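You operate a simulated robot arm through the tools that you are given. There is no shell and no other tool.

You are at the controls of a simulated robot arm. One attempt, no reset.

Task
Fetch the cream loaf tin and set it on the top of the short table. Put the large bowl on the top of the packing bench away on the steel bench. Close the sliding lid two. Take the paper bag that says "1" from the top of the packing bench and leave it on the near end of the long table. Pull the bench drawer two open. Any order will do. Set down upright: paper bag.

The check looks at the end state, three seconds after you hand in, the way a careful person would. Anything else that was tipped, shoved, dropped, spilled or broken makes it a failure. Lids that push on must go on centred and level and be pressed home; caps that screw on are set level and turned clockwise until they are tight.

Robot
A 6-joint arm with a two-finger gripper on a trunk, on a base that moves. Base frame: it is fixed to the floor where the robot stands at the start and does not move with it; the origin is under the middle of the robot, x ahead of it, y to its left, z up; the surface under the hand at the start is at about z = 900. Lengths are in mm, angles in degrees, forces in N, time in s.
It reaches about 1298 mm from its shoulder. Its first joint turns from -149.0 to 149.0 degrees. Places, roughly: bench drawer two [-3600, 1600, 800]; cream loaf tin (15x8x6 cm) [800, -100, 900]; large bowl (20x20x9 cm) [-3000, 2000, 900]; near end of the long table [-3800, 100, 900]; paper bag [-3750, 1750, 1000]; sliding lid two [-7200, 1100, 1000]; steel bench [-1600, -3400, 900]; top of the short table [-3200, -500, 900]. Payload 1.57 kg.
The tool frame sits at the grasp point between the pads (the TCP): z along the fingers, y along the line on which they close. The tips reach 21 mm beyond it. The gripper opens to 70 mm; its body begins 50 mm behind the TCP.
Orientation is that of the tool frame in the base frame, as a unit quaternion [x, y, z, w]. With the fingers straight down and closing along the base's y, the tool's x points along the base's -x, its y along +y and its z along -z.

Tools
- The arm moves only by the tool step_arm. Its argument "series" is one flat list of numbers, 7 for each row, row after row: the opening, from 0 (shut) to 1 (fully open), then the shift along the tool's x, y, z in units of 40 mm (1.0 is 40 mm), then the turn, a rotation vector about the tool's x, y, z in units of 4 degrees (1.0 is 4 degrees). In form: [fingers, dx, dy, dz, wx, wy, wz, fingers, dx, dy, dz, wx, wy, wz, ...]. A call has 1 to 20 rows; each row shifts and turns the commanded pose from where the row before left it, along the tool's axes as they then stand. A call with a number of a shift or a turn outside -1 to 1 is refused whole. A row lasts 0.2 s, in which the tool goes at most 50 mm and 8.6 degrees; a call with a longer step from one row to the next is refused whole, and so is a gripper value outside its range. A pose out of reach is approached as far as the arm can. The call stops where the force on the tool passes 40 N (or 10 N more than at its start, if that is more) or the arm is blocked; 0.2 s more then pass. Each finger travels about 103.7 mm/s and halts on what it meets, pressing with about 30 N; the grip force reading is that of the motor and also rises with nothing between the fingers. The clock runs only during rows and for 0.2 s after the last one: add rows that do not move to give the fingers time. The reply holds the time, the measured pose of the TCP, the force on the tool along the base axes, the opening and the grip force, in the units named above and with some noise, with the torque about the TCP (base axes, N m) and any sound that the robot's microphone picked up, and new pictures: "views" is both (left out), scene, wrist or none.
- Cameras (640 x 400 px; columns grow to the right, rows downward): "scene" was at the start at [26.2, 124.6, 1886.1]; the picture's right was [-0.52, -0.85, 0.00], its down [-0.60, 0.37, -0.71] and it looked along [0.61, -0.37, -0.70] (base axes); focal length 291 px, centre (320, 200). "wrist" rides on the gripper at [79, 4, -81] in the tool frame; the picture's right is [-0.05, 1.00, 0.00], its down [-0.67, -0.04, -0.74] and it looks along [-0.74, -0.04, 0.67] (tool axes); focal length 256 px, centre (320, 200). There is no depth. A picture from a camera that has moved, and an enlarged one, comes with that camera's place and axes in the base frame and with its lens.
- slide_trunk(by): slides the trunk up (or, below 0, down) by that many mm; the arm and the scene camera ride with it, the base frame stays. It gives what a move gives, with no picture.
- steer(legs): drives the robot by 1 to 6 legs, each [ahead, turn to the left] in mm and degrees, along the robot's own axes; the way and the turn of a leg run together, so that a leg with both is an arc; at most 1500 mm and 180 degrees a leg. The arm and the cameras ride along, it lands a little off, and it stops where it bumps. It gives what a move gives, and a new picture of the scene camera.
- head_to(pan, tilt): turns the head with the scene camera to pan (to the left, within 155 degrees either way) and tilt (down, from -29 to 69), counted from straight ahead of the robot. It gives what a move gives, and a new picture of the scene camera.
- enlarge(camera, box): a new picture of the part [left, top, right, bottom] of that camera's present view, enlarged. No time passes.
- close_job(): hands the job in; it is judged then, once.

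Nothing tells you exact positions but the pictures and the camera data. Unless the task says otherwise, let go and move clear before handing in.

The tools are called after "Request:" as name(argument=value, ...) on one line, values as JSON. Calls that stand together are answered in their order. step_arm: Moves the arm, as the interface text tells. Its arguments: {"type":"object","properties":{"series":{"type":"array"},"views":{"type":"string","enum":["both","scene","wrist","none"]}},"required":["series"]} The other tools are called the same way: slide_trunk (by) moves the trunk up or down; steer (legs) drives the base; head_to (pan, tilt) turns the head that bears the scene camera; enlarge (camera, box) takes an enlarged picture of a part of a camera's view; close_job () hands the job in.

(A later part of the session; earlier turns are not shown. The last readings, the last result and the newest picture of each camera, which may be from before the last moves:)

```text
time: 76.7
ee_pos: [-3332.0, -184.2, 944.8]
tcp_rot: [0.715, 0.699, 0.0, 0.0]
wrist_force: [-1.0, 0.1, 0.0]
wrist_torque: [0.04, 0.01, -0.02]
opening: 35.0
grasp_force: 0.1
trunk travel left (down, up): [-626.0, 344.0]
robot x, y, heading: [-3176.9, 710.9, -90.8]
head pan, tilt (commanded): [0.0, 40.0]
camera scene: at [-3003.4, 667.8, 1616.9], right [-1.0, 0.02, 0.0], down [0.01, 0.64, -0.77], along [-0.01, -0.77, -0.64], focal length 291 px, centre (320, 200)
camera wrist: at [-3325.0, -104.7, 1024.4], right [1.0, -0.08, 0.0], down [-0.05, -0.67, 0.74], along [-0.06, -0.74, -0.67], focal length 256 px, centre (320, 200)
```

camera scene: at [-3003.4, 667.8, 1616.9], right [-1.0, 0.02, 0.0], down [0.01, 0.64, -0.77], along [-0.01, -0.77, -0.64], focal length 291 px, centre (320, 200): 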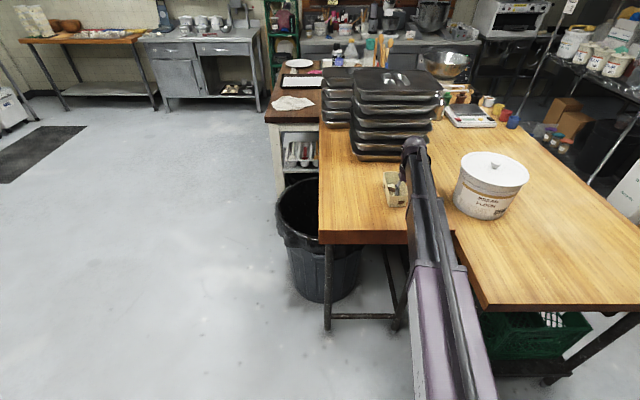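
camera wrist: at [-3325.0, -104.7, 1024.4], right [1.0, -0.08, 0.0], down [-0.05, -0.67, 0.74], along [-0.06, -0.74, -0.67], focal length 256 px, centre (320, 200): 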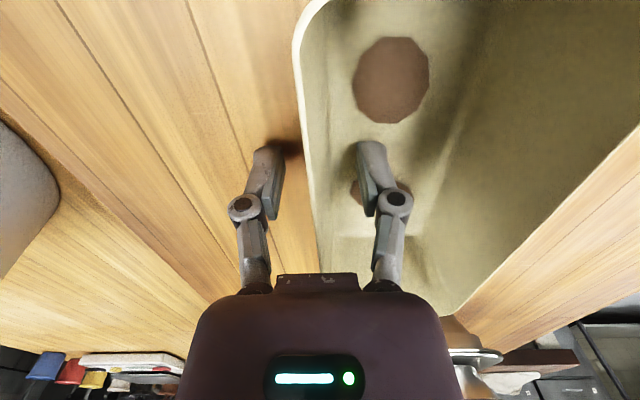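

Released; the tin sits flat. I raise the hand clear and check.

Request:
slide_trunk(by=230)

Request:
step_arm(series=[0.5, 0, 0, 0, 0, 0, 0])

```text
time: 79.2
ee_pos: [-3331.8, -183.5, 1174.0]
tcp_rot: [0.716, 0.698, 0.0, 0.0]
wrist_force: [0.2, -0.3, 0.6]
wrist_torque: [0.0, -0.03, 0.0]
opening: 35.0
grasp_force: 0.1
trunk travel left (down, up): [-856.0, 114.0]
robot x, y, heading: [-3170.6, 710.2, -91.0]
head pan, tilt (commanded): [0.0, 40.0]
```

```text
time: 79.6
ee_pos: [-3332.3, -184.2, 1175.2]
tcp_rot: [0.716, 0.698, 0.0, 0.0]
wrist_force: [0.0, -0.1, -0.4]
wrist_torque: [-0.01, -0.01, -0.03]
opening: 35.1
grasp_force: 0.0
trunk travel left (down, up): [-856.0, 114.0]
robot x, y, heading: [-3176.1, 709.6, -90.8]
head pan, tilt (commanded): [0.0, 40.0]
camera scene: at [-3003.4, 667.7, 1846.9], right [-1.0, 0.02, 0.0], down [0.01, 0.64, -0.77], along [-0.01, -0.77, -0.64], focal length 291 px, centre (320, 200)
camera wrist: at [-3325.0, -104.7, 1254.3], right [1.0, -0.08, 0.0], down [-0.05, -0.67, 0.74], along [-0.06, -0.74, -0.67], focal length 256 px, centre (320, 200)
```

scene: 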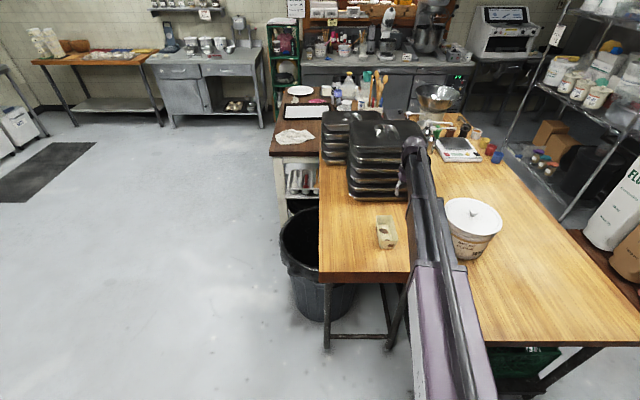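
wrist: 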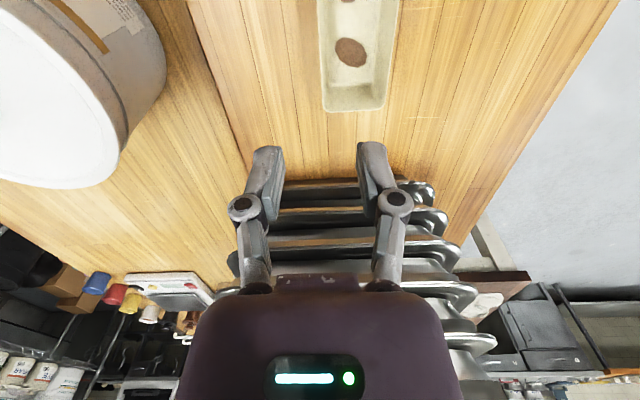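

The tin is standing on the short table and I'm clear of it. Next is paper bag "1" at the left end of the packing bench. I retract the arm, back off and turn that way.

Request:
step_arm(series=[0.5, 0.9, 0, 0, 0, 0, 0, 0.5, 0.9, 0, 0, 0, 0, 0, 0.5, 0.9, 0, 0, 0, 0, 0, 0.5, 0.9, 0, 0, 0, 0, 0, 0.5, 0.9, 0, 0, 0, 0, 0, 0.5, 0.9, 0, 0, 0, 0, 0, 0.5, 0.9, 0, 0, 0, 0, 0], views="none")

Request:
steer(legs=[[-130, 0], [0, -88], [700, 0], [0, -88]])

Request:
head_to(pan=0, tilt=45)

```text
time: 81.2
ee_pos: [-3323.9, 70.4, 1175.3]
tcp_rot: [0.716, 0.698, 0.0, 0.001]
wrist_force: [-0.4, 0.7, -0.5]
wrist_torque: [-0.02, -0.01, 0.05]
opening: 35.0
grasp_force: 0.2
trunk travel left (down, up): [-856.0, 114.0]
robot x, y, heading: [-3172.9, 714.9, -90.7]
head pan, tilt (commanded): [0.0, 40.0]
```

```text
time: 97.8
ee_pos: [-3809.8, 1448.2, 1175.5]
tcp_rot: [0.739, -0.673, 0.0, 0.0]
wrist_force: [0.0, -0.4, 0.2]
wrist_torque: [0.01, -0.01, 0.01]
opening: 35.1
grasp_force: 0.0
trunk travel left (down, up): [-856.0, 114.0]
robot x, y, heading: [-3848.0, 795.5, 96.5]
head pan, tilt (commanded): [0.0, 40.0]
camera scene: at [-4019.7, 814.9, 1846.8], right [0.99, 0.11, 0.0], down [0.07, -0.64, -0.77], along [-0.08, 0.76, -0.64], focal length 291 px, centre (320, 200)
```

scene: 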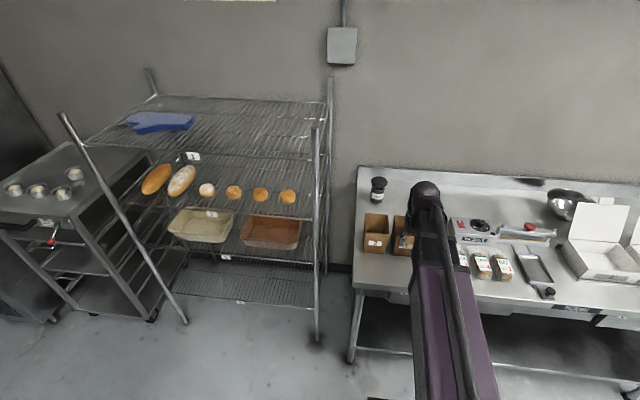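

```text
time: 98.5
ee_pos: [-3808.4, 1449.9, 1174.0]
tcp_rot: [0.739, -0.673, 0.0, 0.001]
wrist_force: [0.5, 0.5, 0.4]
wrist_torque: [0.0, -0.03, 0.01]
opening: 35.0
grasp_force: 0.1
trunk travel left (down, up): [-856.0, 114.0]
robot x, y, heading: [-3846.8, 798.0, 96.1]
head pan, tilt (commanded): [0.0, 45.0]
camera scene: at [-4018.3, 812.8, 1839.7], right [0.99, 0.11, 0.0], down [0.08, -0.7, -0.71], along [-0.08, 0.7, -0.71], focal length 291 px, centre (320, 200)
```

scene: 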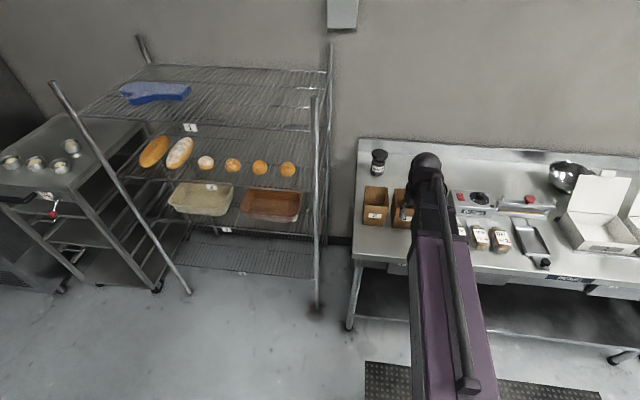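

Now I'm facing the left end of the packing bench with the hand near bag 1. I'll take a wrist view and enlargements.

Request:
step_arm(series=[0.5, 0, 0, 0, 0, 0, 0], views="wrist")

Request:
enlarge(camera="scene", box=[340, 130, 480, 270])

Request:
enlarge(camera="scene", box=[480, 130, 640, 290])

```text
time: 98.9
ee_pos: [-3808.3, 1449.1, 1175.0]
tcp_rot: [0.739, -0.673, 0.0, 0.0]
wrist_force: [-0.5, 1.2, -0.1]
wrist_torque: [0.02, 0.0, 0.02]
opening: 34.9
grasp_force: 0.0
trunk travel left (down, up): [-856.0, 114.0]
robot x, y, heading: [-3847.9, 796.9, 96.3]
head pan, tilt (commanded): [0.0, 45.0]
camera wrist: at [-3804.6, 1370.4, 1254.4], right [-1.0, -0.04, 0.0], down [-0.03, 0.67, 0.74], along [-0.03, 0.74, -0.67], focal length 256 px, centre (320, 200)
```

wrist: 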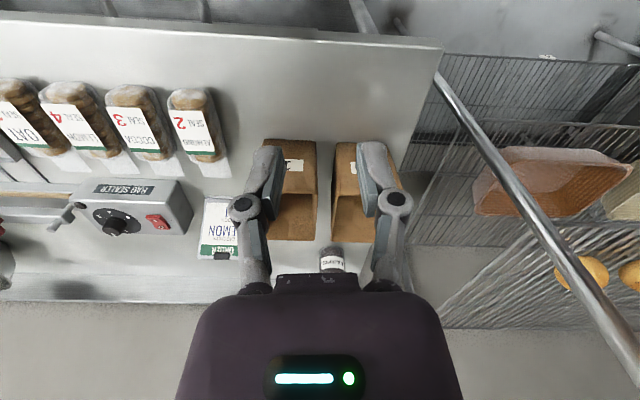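

```text
2.86 times, centred on (410, 200) of scene
camera zoom: at [-4018.1, 812.7, 1839.7], right [0.99, 0.11, 0.0], down [0.08, -0.7, -0.71], along [-0.08, 0.7, -0.71], focal length 833 px, centre (63, 200)
```

zoom: 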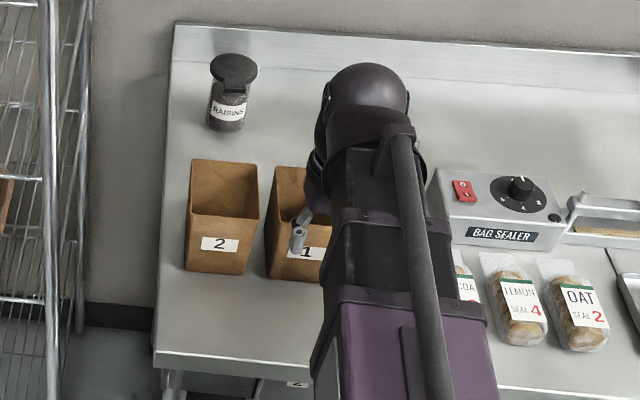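

```text
2.50 times, centred on (560, 210) of scene
camera zoom: at [-4018.1, 812.7, 1839.7], right [0.99, 0.11, 0.0], down [0.08, -0.7, -0.71], along [-0.08, 0.7, -0.71], focal length 728 px, centre (-280, 175)
```

zoom: 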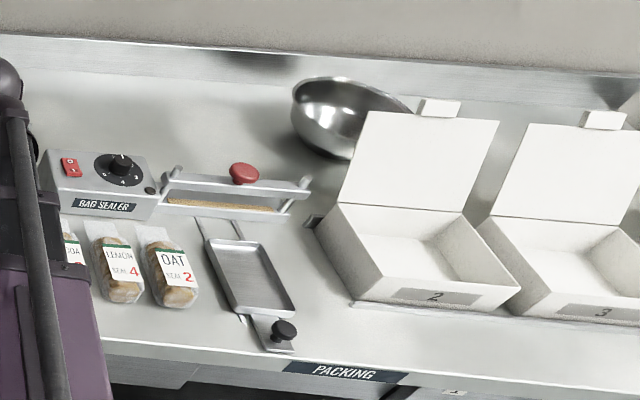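

Request:
enlarge(camera="wrist", box=[240, 110, 400, 270])

```text
2.50 times, centred on (320, 190) of wrist
camera zoom: at [-3804.6, 1370.4, 1254.4], right [-1.0, -0.04, 0.0], down [-0.03, 0.67, 0.74], along [-0.03, 0.74, -0.67], focal length 640 px, centre (320, 225)
```

zoom: 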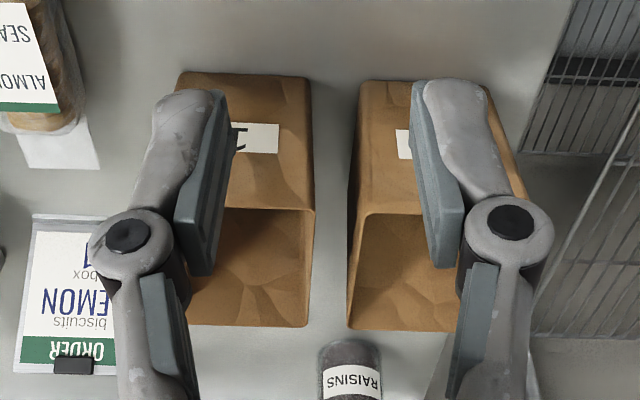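

Bag 1's rim is about 95–100 mm square at z≈1027, too wide to grip across. I'll pinch its right wall at x≈-3715, away from bag 2. First I square the hand up and move it above.

Request:
step_arm(series=[0.5, 0, 0, 0, 0, 0, 1.0, 0.5, -0.85, -0.407, 0, 0, 0, 0, 0.5, -0.85, -0.407, 0, 0, 0, 0, 0.5, -0.85, -0.407, 0, 0, 0, 0, 0.5, -0.85, -0.407, 0, 0, 0, 0, 0.5, -0.85, -0.407, 0, 0, 0, 0, 0.5, -0.5, -0.407, 0, 0, 0, 0, 0.5, 0, 0, 0, 0, 0, 0])

```text
time: 100.7
ee_pos: [-3713.6, 1642.8, 1174.0]
tcp_rot: [0.715, -0.699, 0.0, 0.0]
wrist_force: [-0.8, -0.5, 0.0]
wrist_torque: [0.0, -0.01, 0.0]
opening: 35.1
grasp_force: 0.1
trunk travel left (down, up): [-856.0, 114.0]
robot x, y, heading: [-3844.8, 794.4, 96.1]
head pan, tilt (commanded): [0.0, 45.0]
camera scene: at [-4018.3, 812.5, 1839.6], right [0.99, 0.11, 0.0], down [0.08, -0.7, -0.71], along [-0.08, 0.7, -0.71], focal length 291 px, centre (320, 200)
camera wrist: at [-3714.3, 1563.3, 1254.5], right [-1.0, 0.03, 0.0], down [0.02, 0.67, 0.74], along [0.02, 0.74, -0.67], focal length 256 px, centre (320, 200)
```

scene: 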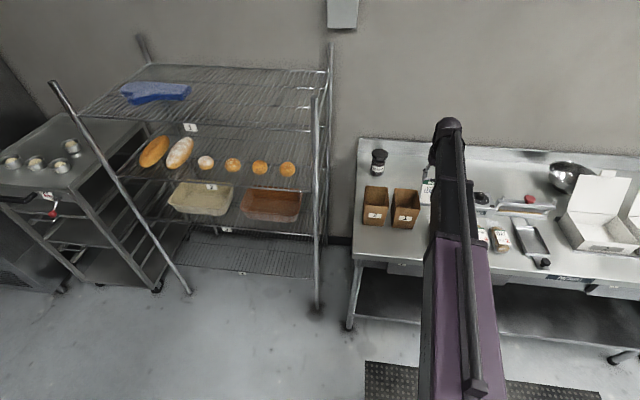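
wrist: 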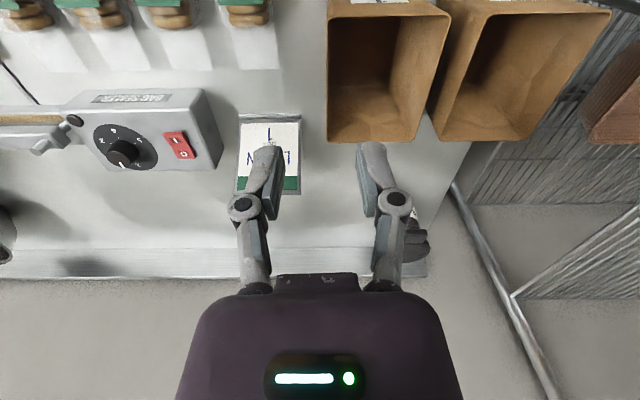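

Right wall of bag 1 at x≈-3720, mid y≈1669. I'll align there and lower partway.

Request:
step_arm(series=[0.5, -0.33, 0.085, 0, 0, 0, 0, 0.5, -0.33, 0.085, 0, 0, 0, 0, 0.5, 0, 0, 0, 0, 0, 0], views="none")

Request:
slide_trunk(by=-110)

Request:
step_arm(series=[0.5, 0, 0, 0, 0, 0, 0])

```text
time: 101.5
ee_pos: [-3721.3, 1668.6, 1174.7]
tcp_rot: [0.715, -0.699, 0.001, 0.0]
wrist_force: [0.6, 0.0, 0.2]
wrist_torque: [-0.01, -0.04, 0.01]
opening: 35.3
grasp_force: 0.1
trunk travel left (down, up): [-856.0, 114.0]
robot x, y, heading: [-3848.8, 796.7, 96.2]
head pan, tilt (commanded): [0.0, 45.0]
```

```text
time: 102.9
ee_pos: [-3721.0, 1668.6, 1064.6]
tcp_rot: [0.715, -0.699, 0.0, 0.0]
wrist_force: [-0.8, -0.1, 0.6]
wrist_torque: [-0.02, -0.01, -0.02]
opening: 35.3
grasp_force: 0.0
trunk travel left (down, up): [-746.0, 224.0]
robot x, y, heading: [-3847.6, 795.7, 96.2]
head pan, tilt (commanded): [0.0, 45.0]
```

```text
time: 103.3
ee_pos: [-3720.7, 1669.4, 1065.1]
tcp_rot: [0.715, -0.699, -0.001, 0.001]
wrist_force: [1.6, -0.5, 0.7]
wrist_torque: [0.01, -0.02, -0.02]
opening: 35.1
grasp_force: 0.1
trunk travel left (down, up): [-746.0, 224.0]
robot x, y, heading: [-3847.6, 795.3, 96.4]
head pan, tilt (commanded): [0.0, 45.0]
camera scene: at [-4018.0, 812.6, 1729.7], right [0.99, 0.11, 0.0], down [0.08, -0.7, -0.71], along [-0.08, 0.7, -0.71], focal length 291 px, centre (320, 200)
camera wrist: at [-3722.7, 1589.2, 1144.4], right [-1.0, 0.03, 0.0], down [0.02, 0.67, 0.74], along [0.02, 0.74, -0.67], focal length 256 px, centre (320, 200)
```

scene: 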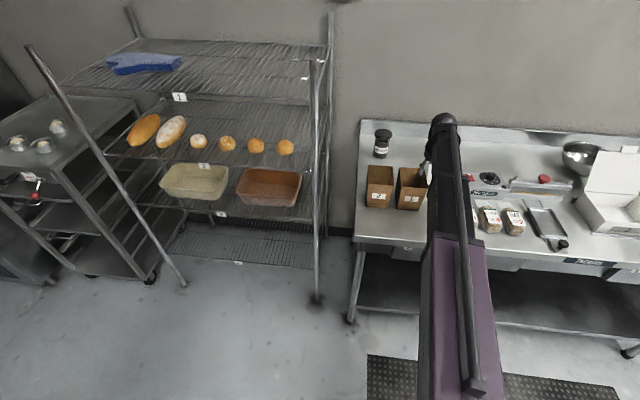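
wrist: 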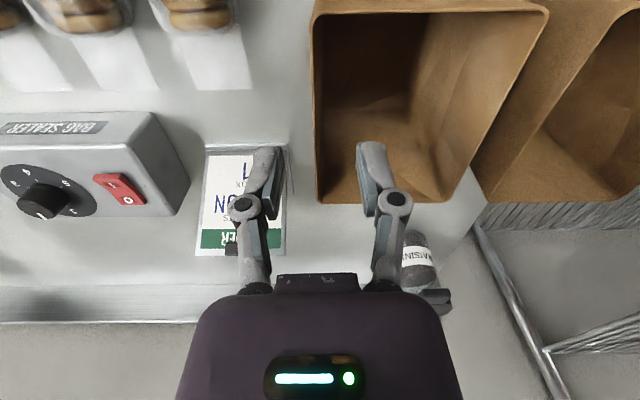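

The wall lies between the fingers. I lower 60 mm more and close.

Request:
slide_trunk(by=-60)

Request:
step_arm(series=[0.35, 0, 0, 0, 0, 0, 0, 0.2, 0, 0, 0, 0, 0, 0, 0, 0, 0, 0, 0, 0, 0, 0, 0, 0, 0, 0, 0, 0, 0, 0, 0, 0, 0, 0, 0], views="both")

```text
time: 104.3
ee_pos: [-3721.7, 1668.5, 1004.9]
tcp_rot: [0.715, -0.699, 0.0, 0.0]
wrist_force: [0.3, 0.1, 0.2]
wrist_torque: [-0.05, 0.01, -0.01]
opening: 35.0
grasp_force: 0.0
trunk travel left (down, up): [-686.0, 284.0]
robot x, y, heading: [-3850.3, 796.0, 96.7]
head pan, tilt (commanded): [0.0, 45.0]
```

```text
time: 105.5
ee_pos: [-3721.4, 1669.4, 1004.6]
tcp_rot: [0.715, -0.699, 0.0, 0.0]
wrist_force: [-1.1, 1.3, 3.7]
wrist_torque: [0.05, 0.42, -0.17]
opening: 5.9
grasp_force: 30.0
trunk travel left (down, up): [-686.0, 284.0]
robot x, y, heading: [-3848.8, 798.1, 96.3]
head pan, tilt (commanded): [0.0, 45.0]
camera scene: at [-4018.2, 812.4, 1669.7], right [0.99, 0.11, 0.0], down [0.08, -0.7, -0.71], along [-0.08, 0.7, -0.71], focal length 291 px, centre (320, 200)
camera wrist: at [-3722.8, 1589.1, 1084.6], right [-1.0, 0.03, 0.0], down [0.02, 0.67, 0.75], along [0.02, 0.74, -0.67], focal length 256 px, centre (320, 200)
```

scene: 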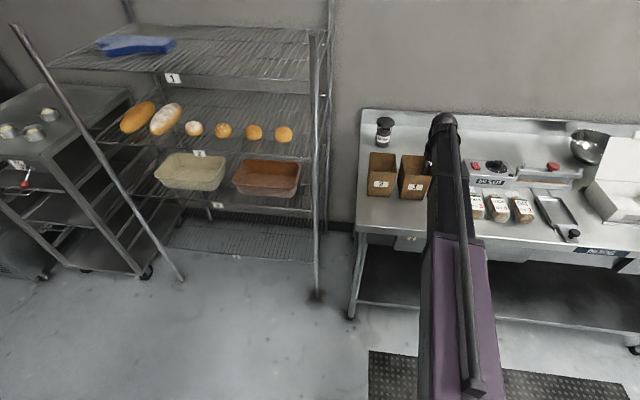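
wrist: 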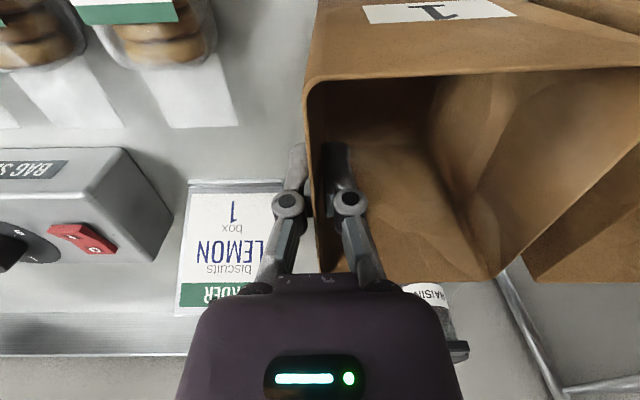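

Bag 1's right wall is gripped (5.9 mm). I lift it slowly.

Request:
slide_trunk(by=50)

Request:
step_arm(series=[0, 0, 0, 0, 0, 0, 0], views="both")

```text
time: 106.5
ee_pos: [-3721.0, 1668.7, 1053.4]
tcp_rot: [0.715, -0.699, 0.0, 0.001]
wrist_force: [-0.2, -0.7, -1.2]
wrist_torque: [-0.01, -0.02, 0.0]
opening: 6.0
grasp_force: 29.7
trunk travel left (down, up): [-736.0, 234.0]
robot x, y, heading: [-3846.7, 798.7, 96.4]
head pan, tilt (commanded): [0.0, 45.0]
```

```text
time: 106.8
ee_pos: [-3721.5, 1667.6, 1054.2]
tcp_rot: [0.715, -0.699, 0.0, 0.0]
wrist_force: [-0.2, -0.1, -1.4]
wrist_torque: [0.01, 0.01, -0.01]
opening: 5.9
grasp_force: 30.0
trunk travel left (down, up): [-736.0, 234.0]
robot x, y, heading: [-3848.9, 793.2, 96.3]
head pan, tilt (commanded): [0.0, 45.0]
camera scene: at [-4018.0, 812.8, 1719.6], right [0.99, 0.11, 0.0], down [0.08, -0.7, -0.71], along [-0.08, 0.7, -0.71], focal length 291 px, centre (320, 200)
camera wrist: at [-3722.7, 1589.3, 1134.3], right [-1.0, 0.03, 0.0], down [0.02, 0.67, 0.74], along [0.02, 0.74, -0.67], focal length 256 px, centre (320, 200)
```

scene: 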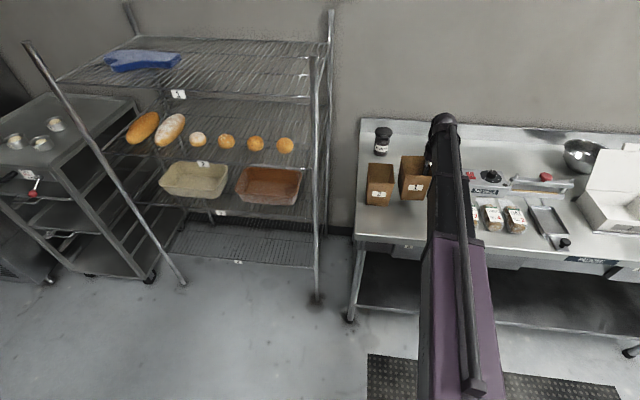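
wrist: 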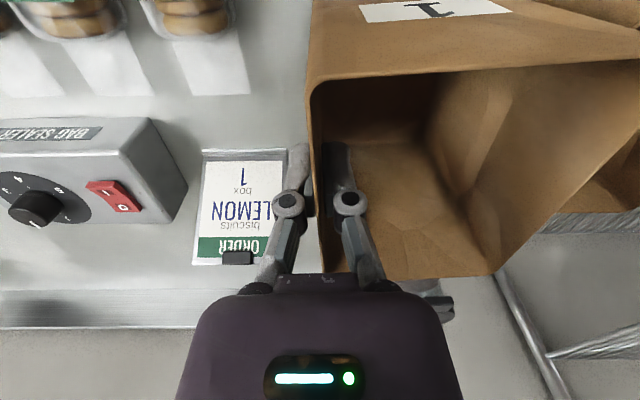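

The bag hangs level and free. I raise it high, retract and turn toward the long table.

Request:
slide_trunk(by=220)

Request:
step_arm(series=[0, 0.8, 0, 0, 0, 0, 0, 0, 0.8, 0, 0, 0, 0, 0, 0, 0.8, 0, 0, 0, 0, 0, 0, 0.8, 0, 0, 0, 0, 0, 0, 0.8, 0, 0, 0, 0, 0, 0, 0.8, 0, 0, 0, 0, 0, 0, 0.8, 0, 0, 0, 0, 0], views="wrist")

```text
time: 109.2
ee_pos: [-3721.3, 1668.7, 1274.9]
tcp_rot: [0.715, -0.699, -0.001, 0.0]
wrist_force: [0.3, -0.6, -0.5]
wrist_torque: [0.01, 0.0, 0.04]
opening: 5.9
grasp_force: 30.0
trunk travel left (down, up): [-956.0, 14.0]
robot x, y, heading: [-3842.7, 796.4, 96.1]
head pan, tilt (commanded): [0.0, 45.0]
```

```text
time: 110.8
ee_pos: [-3717.2, 1443.9, 1275.7]
tcp_rot: [0.715, -0.699, 0.001, -0.001]
wrist_force: [0.2, 0.0, -0.2]
wrist_torque: [-0.01, -0.03, 0.01]
opening: 5.8
grasp_force: 29.9
trunk travel left (down, up): [-956.0, 14.0]
robot x, y, heading: [-3845.5, 796.5, 96.4]
head pan, tilt (commanded): [0.0, 45.0]
camera wrist: at [-3718.2, 1364.6, 1354.7], right [-1.0, 0.03, 0.0], down [0.02, 0.67, 0.75], along [0.02, 0.74, -0.67], focal length 256 px, centre (320, 200)
```

wrist: 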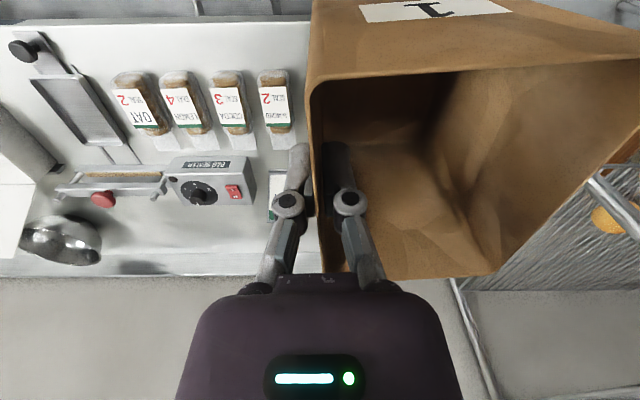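

Request:
steer(legs=[[0, 173]])

Request:
step_arm(series=[0, 0, 0, 0, 0, 0, 0], views="both")

```text
time: 122.0
ee_pos: [-4038.5, 159.9, 1273.5]
tcp_rot: [0.731, 0.682, -0.001, 0.0]
wrist_force: [-0.9, -0.7, -0.3]
wrist_torque: [-0.01, 0.0, -0.01]
opening: 6.0
grasp_force: 29.8
trunk travel left (down, up): [-956.0, 14.0]
robot x, y, heading: [-3795.5, 798.0, -89.4]
head pan, tilt (commanded): [0.0, 45.0]
camera scene: at [-3623.2, 758.8, 1939.7], right [-1.0, -0.01, 0.0], down [0.0, 0.71, -0.71], along [0.01, -0.71, -0.71], focal length 291 px, centre (320, 200)
```

scene: 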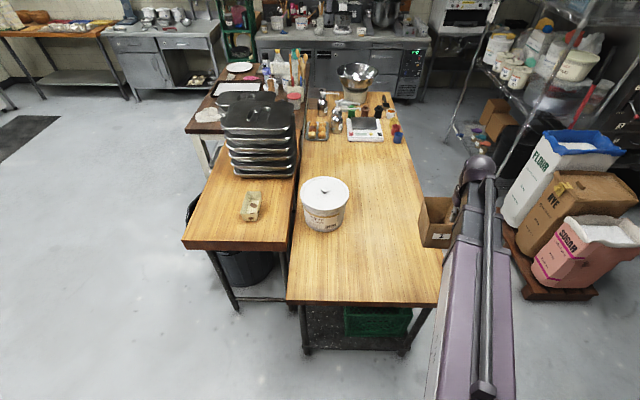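

```text
time: 122.3
ee_pos: [-4035.8, 160.4, 1275.2]
tcp_rot: [0.732, 0.681, -0.001, 0.0]
wrist_force: [0.5, -0.4, -0.9]
wrist_torque: [0.02, 0.15, 0.0]
opening: 6.0
grasp_force: 29.6
trunk travel left (down, up): [-956.0, 14.0]
robot x, y, heading: [-3795.7, 794.6, -89.4]
head pan, tilt (commanded): [0.0, 45.0]
camera scene: at [-3618.4, 759.0, 1939.2], right [-1.0, -0.01, 0.0], down [-0.01, 0.71, -0.71], along [0.0, -0.71, -0.71], focal length 291 px, centre (320, 200)
camera wrist: at [-4024.7, 239.1, 1354.8], right [0.99, -0.12, 0.0], down [-0.08, -0.66, 0.74], along [-0.09, -0.74, -0.67], focal length 256 px, centre (320, 200)
```

scene: 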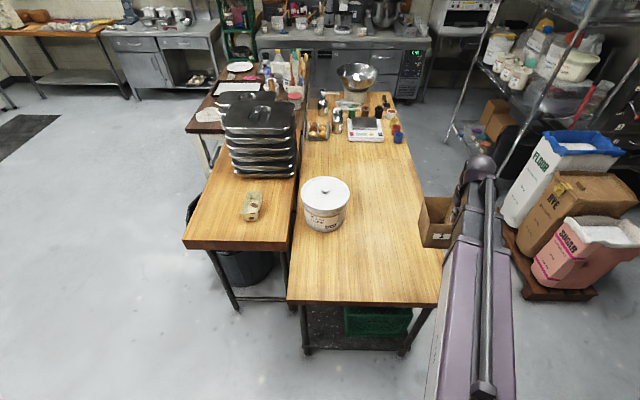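
wrist: 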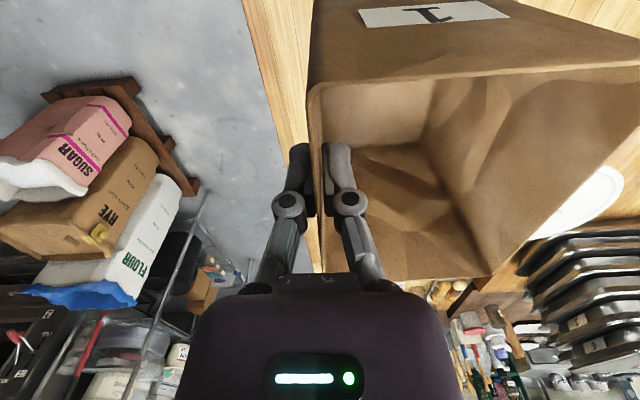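

I'm facing the long table: its near end spans x -4048 to -3498 with the edge at y≈252, and the flour tub is near (-3640, -170). I'll move the bag sideways over about (-3800, 100).

Request:
step_arm(series=[0, 0, 0, 0, 0, 0, -1.0, 0, -0.2375, 0.8, 0, 0, 0, 0, 0, -0.2375, 0.8, 0, 0, 0, 0, 0, -0.2375, 0.8, 0, 0, 0, 0, 0, -0.2375, 0.8, 0, 0, 0, 0, 0, -0.2375, 0.8, 0, 0, 0, 0, 0, -0.2375, 0.8, 0, 0, 0, 0, 0, 0, 0, 0, 0, 0, 0])

```text
time: 124.2
ee_pos: [-3847.2, 103.5, 1274.8]
tcp_rot: [0.707, 0.707, 0.0, 0.001]
wrist_force: [-0.6, -0.7, -0.7]
wrist_torque: [-0.04, 0.01, 0.0]
opening: 5.9
grasp_force: 29.7
trunk travel left (down, up): [-956.0, 14.0]
robot x, y, heading: [-3794.6, 794.8, -89.6]
head pan, tilt (commanded): [0.0, 45.0]
camera scene: at [-3623.4, 759.7, 1939.7], right [-1.0, -0.01, 0.0], down [0.0, 0.71, -0.71], along [0.01, -0.71, -0.71], focal length 291 px, centre (320, 200)
camera wrist: at [-3841.4, 182.7, 1354.4], right [1.0, -0.05, 0.0], down [-0.04, -0.67, 0.74], along [-0.04, -0.74, -0.67], focal length 256 px, centre (320, 200)
```

scene: 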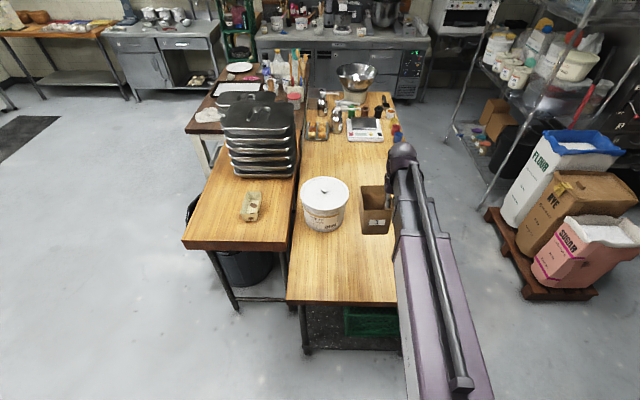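
wrist: 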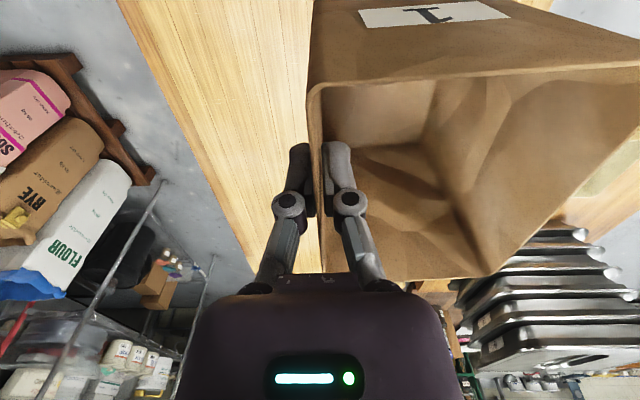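

Request:
slide_trunk(by=-240)

Request:
step_arm(series=[0, 0, 0, 0, 0, 0, 0])

```text
time: 126.7
ee_pos: [-3846.4, 103.3, 1034.1]
tcp_rot: [0.707, 0.707, 0.0, 0.0]
wrist_force: [-1.2, -0.4, -0.7]
wrist_torque: [0.04, 0.0, 0.01]
opening: 6.1
grasp_force: 29.6
trunk travel left (down, up): [-716.0, 254.0]
robot x, y, heading: [-3791.3, 794.0, -89.7]
head pan, tilt (commanded): [0.0, 45.0]
```

```text
time: 127.0
ee_pos: [-3846.5, 103.6, 1036.3]
tcp_rot: [0.707, 0.707, 0.0, 0.0]
wrist_force: [0.7, 0.0, -0.7]
wrist_torque: [0.0, 0.01, 0.0]
opening: 6.0
grasp_force: 30.2
trunk travel left (down, up): [-716.0, 254.0]
robot x, y, heading: [-3797.1, 794.8, -89.6]
head pan, tilt (commanded): [0.0, 45.0]
camera scene: at [-3622.7, 759.5, 1699.7], right [-1.0, -0.01, 0.0], down [0.0, 0.71, -0.71], along [0.0, -0.71, -0.71], focal length 291 px, centre (320, 200)
camera wrist: at [-3841.2, 182.6, 1114.4], right [1.0, -0.05, 0.0], down [-0.04, -0.67, 0.74], along [-0.04, -0.74, -0.67], focal length 256 px, centre (320, 200)
```

scene: 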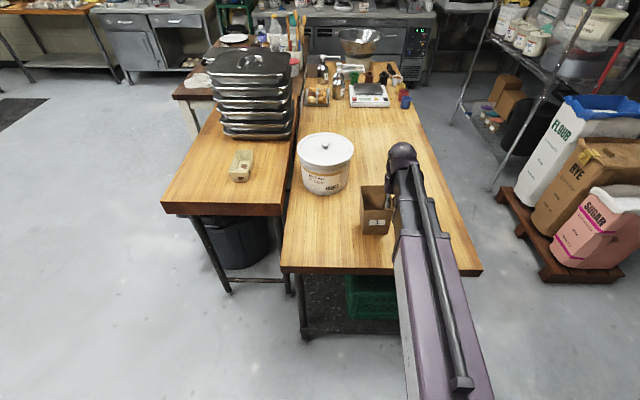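
wrist: 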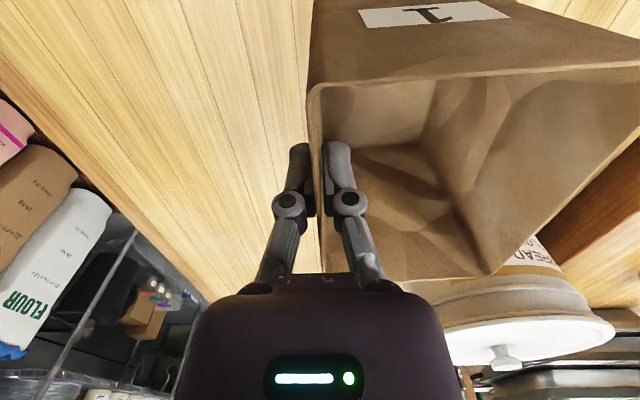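

Request:
slide_trunk(by=-16)

Request:
slide_trunk(by=-6)

Request:
slide_trunk(by=-4)

```text
time: 127.7
ee_pos: [-3846.4, 104.6, 1018.3]
tcp_rot: [0.707, 0.707, 0.0, 0.0]
wrist_force: [0.1, 0.8, 0.0]
wrist_torque: [0.0, 0.02, 0.0]
opening: 6.0
grasp_force: 30.4
trunk travel left (down, up): [-700.0, 270.0]
robot x, y, heading: [-3796.7, 794.9, -89.5]
head pan, tilt (commanded): [0.0, 45.0]
```

```text
time: 128.2
ee_pos: [-3845.8, 103.6, 1013.1]
tcp_rot: [0.707, 0.707, 0.0, 0.0]
wrist_force: [0.5, 0.4, -0.7]
wrist_torque: [-0.02, 0.02, 0.04]
opening: 6.0
grasp_force: 30.5
trunk travel left (down, up): [-694.0, 276.0]
robot x, y, heading: [-3796.9, 795.4, -89.8]
head pan, tilt (commanded): [0.0, 45.0]
```

```text
time: 128.8
ee_pos: [-3846.1, 103.5, 1007.7]
tcp_rot: [0.707, 0.707, 0.0, 0.0]
wrist_force: [-0.7, 0.3, -0.1]
wrist_torque: [0.03, 0.03, 0.01]
opening: 5.8
grasp_force: 30.4
trunk travel left (down, up): [-690.0, 280.0]
robot x, y, heading: [-3792.9, 797.8, -89.8]
head pan, tilt (commanded): [0.0, 45.0]
```

Request:
slide_trunk(by=-4)

Request:
slide_trunk(by=-3)

Request:
step_arm(series=[0, 0, 0, 0, 0, 0, 0], views="wrist")

```text
time: 129.3
ee_pos: [-3845.6, 103.5, 1004.5]
tcp_rot: [0.707, 0.707, 0.001, 0.0]
wrist_force: [-0.2, -0.2, 0.1]
wrist_torque: [0.01, 0.03, 0.01]
opening: 6.0
grasp_force: 29.9
trunk travel left (down, up): [-686.0, 284.0]
robot x, y, heading: [-3797.7, 796.0, -89.6]
head pan, tilt (commanded): [0.0, 45.0]
```

```text
time: 129.8
ee_pos: [-3846.6, 103.3, 1001.7]
tcp_rot: [0.707, 0.707, 0.0, 0.0]
wrist_force: [0.5, -0.2, -0.2]
wrist_torque: [-0.02, 0.05, -0.01]
opening: 5.9
grasp_force: 29.8
trunk travel left (down, up): [-683.0, 287.0]
robot x, y, heading: [-3795.6, 798.1, -89.8]
head pan, tilt (commanded): [0.0, 45.0]
```

```text
time: 130.2
ee_pos: [-3846.1, 102.5, 1001.0]
tcp_rot: [0.707, 0.707, 0.0, 0.0]
wrist_force: [-0.1, -0.8, 0.0]
wrist_torque: [-0.02, -0.01, 0.01]
opening: 6.1
grasp_force: 30.1
trunk travel left (down, up): [-683.0, 287.0]
robot x, y, heading: [-3795.6, 795.6, -89.7]
head pan, tilt (commanded): [0.0, 45.0]
camera wrist: at [-3841.1, 182.6, 1081.4], right [1.0, -0.05, 0.0], down [-0.04, -0.67, 0.74], along [-0.04, -0.74, -0.67], focal length 256 px, centre (320, 200)
```

wrist: 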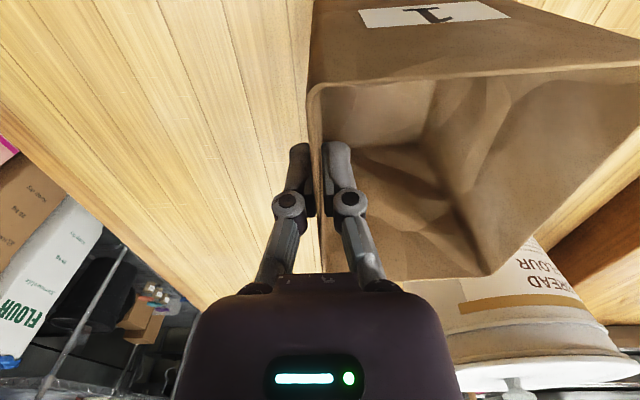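

No contact yet; I continue lowering in small steps.

Request:
slide_trunk(by=-5)

Request:
slide_trunk(by=-4)

Request:
slide_trunk(by=-4)

```text
time: 130.8
ee_pos: [-3845.7, 102.8, 996.9]
tcp_rot: [0.707, 0.707, 0.0, 0.0]
wrist_force: [0.8, 0.2, 0.2]
wrist_torque: [0.01, 0.01, -0.03]
opening: 6.0
grasp_force: 30.0
trunk travel left (down, up): [-678.0, 292.0]
robot x, y, heading: [-3795.8, 795.1, -89.6]
head pan, tilt (commanded): [0.0, 45.0]
```

```text
time: 131.3
ee_pos: [-3845.6, 102.4, 991.8]
tcp_rot: [0.707, 0.707, -0.001, 0.001]
wrist_force: [-0.2, 0.2, -0.3]
wrist_torque: [0.04, 0.01, 0.0]
opening: 6.2
grasp_force: 29.8
trunk travel left (down, up): [-674.0, 296.0]
robot x, y, heading: [-3795.0, 791.5, -89.5]
head pan, tilt (commanded): [0.0, 45.0]
```

```text
time: 131.8
ee_pos: [-3845.1, 103.2, 989.3]
tcp_rot: [0.707, 0.707, 0.001, 0.0]
wrist_force: [0.2, 0.2, -0.5]
wrist_torque: [0.02, -0.02, -0.03]
opening: 6.3
grasp_force: 29.8
trunk travel left (down, up): [-670.0, 300.0]
robot x, y, heading: [-3794.0, 796.6, -89.5]
head pan, tilt (commanded): [0.0, 45.0]
```

Request:
enlarge(camera="scene", box=[330, 130, 450, 270])

Request:
slide_trunk(by=-4)

Request:
slide_trunk(by=-4)

```text
2.86 times, centred on (390, 200) of scene
camera zoom: at [-3622.7, 759.5, 1653.6], right [-1.0, -0.01, 0.0], down [0.0, 0.71, -0.71], along [0.0, -0.71, -0.71], focal length 833 px, centre (120, 200)
```

zoom: 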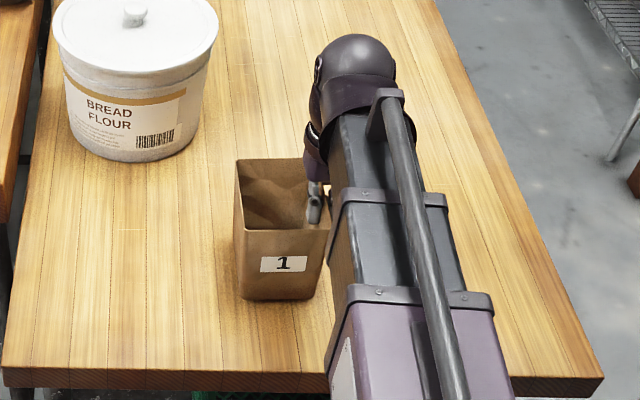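

```text
time: 132.3
ee_pos: [-3845.7, 104.0, 984.4]
tcp_rot: [0.707, 0.707, -0.001, 0.0]
wrist_force: [-0.7, 0.8, -0.4]
wrist_torque: [-0.01, 0.02, -0.01]
opening: 5.9
grasp_force: 29.8
trunk travel left (down, up): [-666.0, 304.0]
robot x, y, heading: [-3793.1, 797.7, -89.5]
head pan, tilt (commanded): [0.0, 45.0]
```

```text
time: 132.9
ee_pos: [-3845.9, 103.2, 981.1]
tcp_rot: [0.707, 0.707, 0.0, 0.0]
wrist_force: [-0.2, 0.5, 0.0]
wrist_torque: [-0.01, -0.01, -0.05]
opening: 5.7
grasp_force: 30.8
trunk travel left (down, up): [-662.0, 308.0]
robot x, y, heading: [-3794.8, 792.7, -89.4]
head pan, tilt (commanded): [0.0, 45.0]
```

Request:
slide_trunk(by=-4)

Request:
slide_trunk(by=-4)

Request:
step_arm(series=[0, 0, 0, 0, 0, 0, 0], views="both")

Request:
enlarge(camera="scene", box=[340, 150, 420, 250])

```text
time: 133.4
ee_pos: [-3845.8, 103.9, 976.8]
tcp_rot: [0.707, 0.707, 0.001, 0.0]
wrist_force: [-0.6, 0.6, 0.1]
wrist_torque: [0.08, -0.03, -0.01]
opening: 6.0
grasp_force: 30.4
trunk travel left (down, up): [-658.0, 312.0]
robot x, y, heading: [-3794.0, 794.6, -89.5]
head pan, tilt (commanded): [0.0, 45.0]
```

```text
time: 133.9
ee_pos: [-3847.7, 103.5, 972.7]
tcp_rot: [0.708, 0.706, -0.001, 0.001]
wrist_force: [-7.5, -4.5, 24.9]
wrist_torque: [-0.05, -0.53, -0.06]
opening: 6.0
grasp_force: 30.0
trunk travel left (down, up): [-654.0, 316.0]
robot x, y, heading: [-3794.0, 792.4, -89.5]
head pan, tilt (commanded): [0.0, 45.0]
```

```text
time: 134.3
ee_pos: [-3847.3, 104.1, 973.9]
tcp_rot: [0.708, 0.707, -0.001, 0.0]
wrist_force: [-7.2, -4.0, 25.6]
wrist_torque: [-0.14, -0.48, -0.06]
opening: 6.0
grasp_force: 30.5
trunk travel left (down, up): [-654.0, 316.0]
robot x, y, heading: [-3792.0, 794.7, -89.6]
head pan, tilt (commanded): [0.0, 45.0]
camera scene: at [-3623.5, 761.6, 1637.9], right [-1.0, -0.01, 0.0], down [0.0, 0.71, -0.71], along [0.01, -0.71, -0.71], focal length 291 px, centre (320, 200)
camera wrist: at [-3841.8, 183.8, 1053.3], right [1.0, -0.05, 0.0], down [-0.04, -0.66, 0.75], along [-0.04, -0.75, -0.67], focal length 256 px, centre (320, 200)
```

scene: 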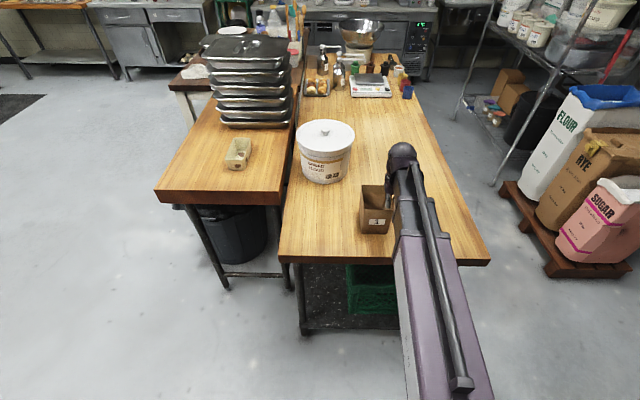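
wrist: 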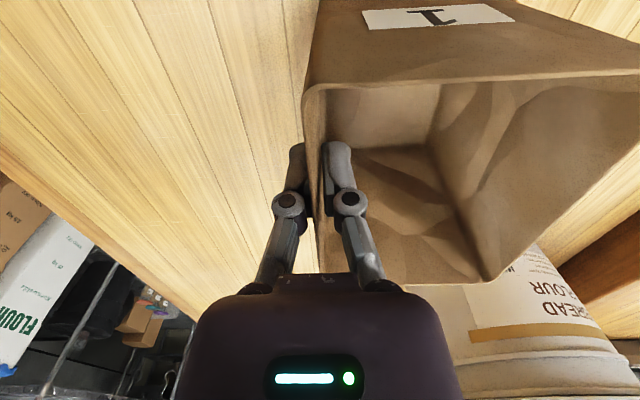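

```text
4.00 times, centred on (380, 200) of scene
camera zoom: at [-3623.5, 761.6, 1637.9], right [-1.0, -0.01, 0.0], down [0.0, 0.71, -0.71], along [0.01, -0.71, -0.71], focal length 1166 px, centre (80, 200)
```

zoom: 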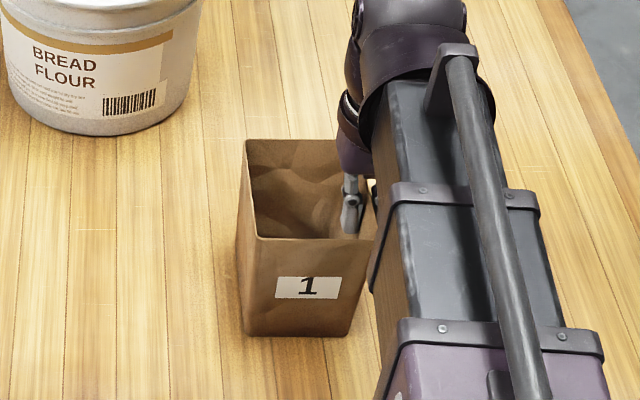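

The bag is down on the long table (25 N). I'll relieve the pressure slightly and open.

Request:
slide_trunk(by=2)

Request:
step_arm(series=[0.12, 0, 0, 0, 0, 0, 0, 0.2, 0, 0, 0, 0, 0, 0, 0.3, 0, 0, 0, 0, 0, 0, 0.4, 0, 0, 0, 0, 0, 0, 0.4, 0, 0, 0, 0, 0, 0, 0.4, 0, 0, 0, 0, 0, 0])

```text
time: 134.8
ee_pos: [-3846.6, 104.6, 974.1]
tcp_rot: [0.707, 0.707, 0.0, 0.0]
wrist_force: [-0.3, 0.0, 2.8]
wrist_torque: [-0.05, -0.27, -0.01]
opening: 6.1
grasp_force: 30.0
trunk travel left (down, up): [-656.0, 314.0]
robot x, y, heading: [-3797.0, 797.3, -89.6]
head pan, tilt (commanded): [0.0, 45.0]
```

```text
time: 136.2
ee_pos: [-3847.1, 102.8, 974.8]
tcp_rot: [0.707, 0.707, 0.001, 0.0]
wrist_force: [0.0, -0.2, -0.4]
wrist_torque: [0.01, -0.01, 0.01]
opening: 27.8
grasp_force: 0.1
trunk travel left (down, up): [-656.0, 314.0]
robot x, y, heading: [-3795.3, 795.0, -89.3]
head pan, tilt (commanded): [0.0, 45.0]
camera scene: at [-3622.7, 759.5, 1639.7], right [-1.0, -0.01, 0.0], down [-0.01, 0.71, -0.71], along [0.01, -0.71, -0.71], focal length 291 px, centre (320, 200)
camera wrist: at [-3841.1, 182.7, 1054.4], right [1.0, -0.05, 0.0], down [-0.04, -0.67, 0.74], along [-0.04, -0.74, -0.67], focal length 256 px, centre (320, 200)
```

scene: 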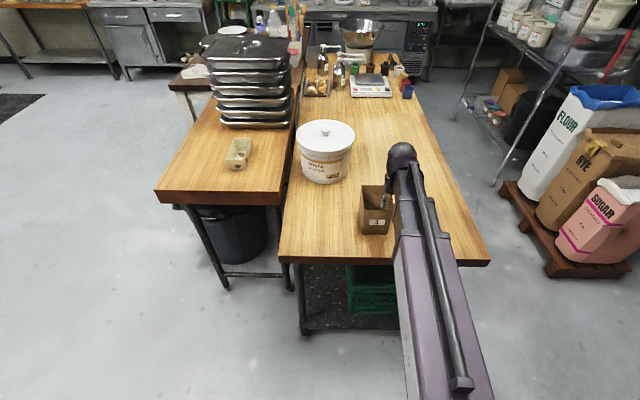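
wrist: 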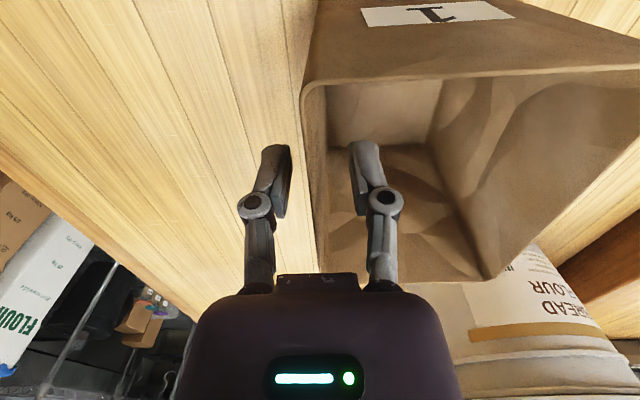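

The bag is released and stands upright. I raise straight up and back away.

Request:
slide_trunk(by=250)

Request:
step_arm(series=[0.5, 0, 0, 0, 0, 0, 0])

```text
time: 138.8
ee_pos: [-3846.3, 102.5, 1224.0]
tcp_rot: [0.707, 0.707, 0.0, 0.0]
wrist_force: [0.6, 0.7, -0.3]
wrist_torque: [-0.05, 0.0, -0.02]
opening: 28.1
grasp_force: 0.2
trunk travel left (down, up): [-906.0, 64.0]
robot x, y, heading: [-3791.0, 799.5, -89.6]
head pan, tilt (commanded): [0.0, 45.0]
```

```text
time: 139.2
ee_pos: [-3845.8, 101.8, 1224.8]
tcp_rot: [0.707, 0.707, 0.0, 0.0]
wrist_force: [-0.2, 0.1, 1.0]
wrist_torque: [0.01, -0.01, 0.03]
opening: 35.1
grasp_force: 0.0
trunk travel left (down, up): [-906.0, 64.0]
robot x, y, heading: [-3796.9, 796.7, -89.6]
head pan, tilt (commanded): [0.0, 45.0]
camera scene: at [-3622.7, 759.5, 1889.6], right [-1.0, -0.01, 0.0], down [-0.01, 0.71, -0.71], along [0.0, -0.71, -0.71], focal length 291 px, centre (320, 200)
camera wrist: at [-3841.2, 182.7, 1304.4], right [1.0, -0.05, 0.0], down [-0.04, -0.67, 0.74], along [-0.04, -0.74, -0.67], focal length 256 px, centre (320, 200)
```

scene: 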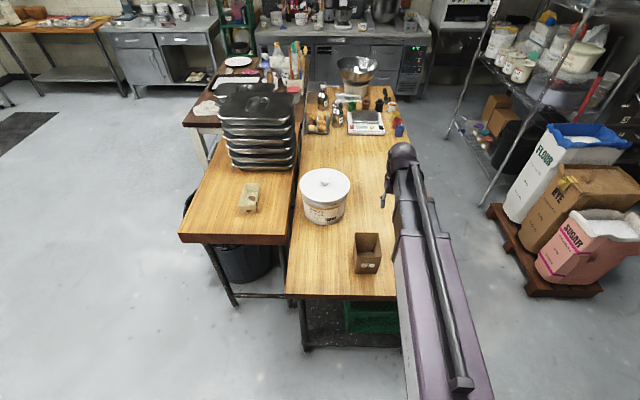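
wrist: 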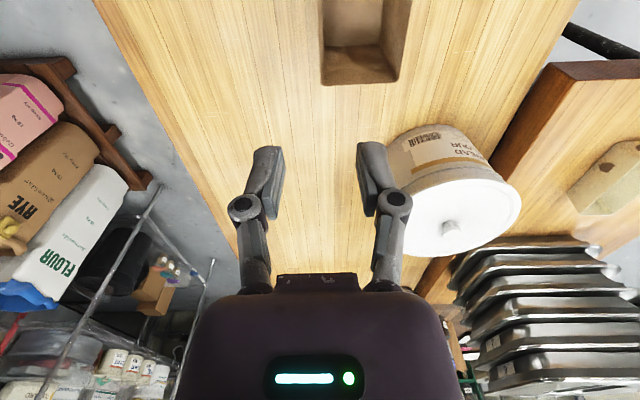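

The bag stands on the near end of the long table and I'm clear of it. Next is the sliding lid: I turn toward the STOCK bench in the far west and drive there.

Request:
steer(legs=[[0, -90], [1400, 0]])

Request:
head_to(pan=0, tilt=25)

```text
time: 153.5
ee_pos: [-5890.9, 836.2, 1224.7]
tcp_rot: [1.0, -0.001, -0.001, 0.0]
wrist_force: [0.1, 0.3, 0.0]
wrist_torque: [0.0, -0.01, 0.0]
opening: 35.1
grasp_force: 0.1
trunk travel left (down, up): [-906.0, 64.0]
robot x, y, heading: [-5196.2, 784.1, -180.2]
head pan, tilt (commanded): [0.0, 45.0]
camera scene: at [-5232.8, 612.5, 1889.7], right [0.0, 1.0, 0.0], down [0.71, 0.0, -0.71], along [-0.71, 0.0, -0.71], focal length 291 px, centre (320, 200)
```

scene: 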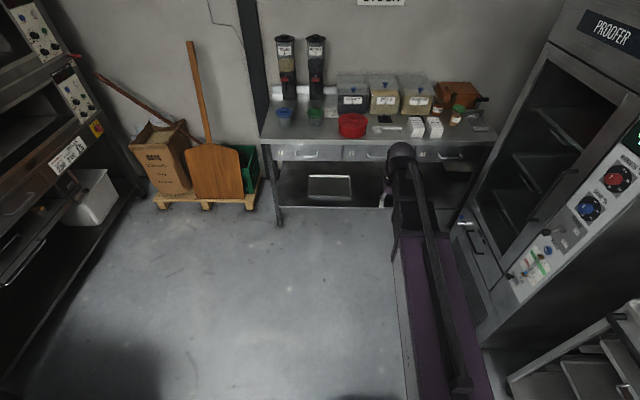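

```text
time: 154.3
ee_pos: [-5890.7, 836.6, 1224.0]
tcp_rot: [1.0, -0.002, -0.001, 0.0]
wrist_force: [0.4, 0.2, -0.5]
wrist_torque: [0.0, -0.01, 0.03]
opening: 35.1
grasp_force: 0.1
trunk travel left (down, up): [-906.0, 64.0]
robot x, y, heading: [-5201.4, 780.6, -180.1]
head pan, tilt (commanded): [0.0, 25.0]
camera scene: at [-5243.3, 612.6, 1920.2], right [0.0, 1.0, 0.0], down [0.42, 0.0, -0.91], along [-0.91, 0.0, -0.42], focal length 291 px, centre (320, 200)
```

scene: 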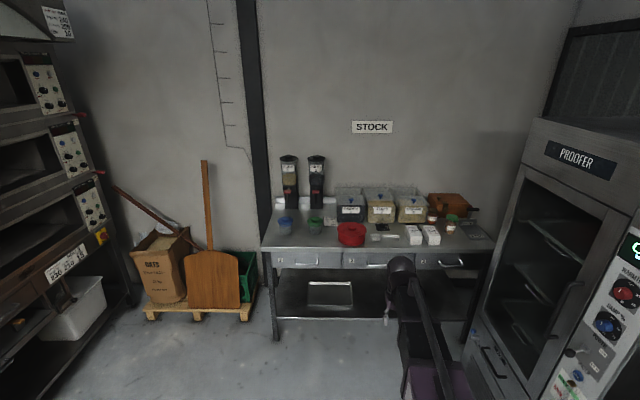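

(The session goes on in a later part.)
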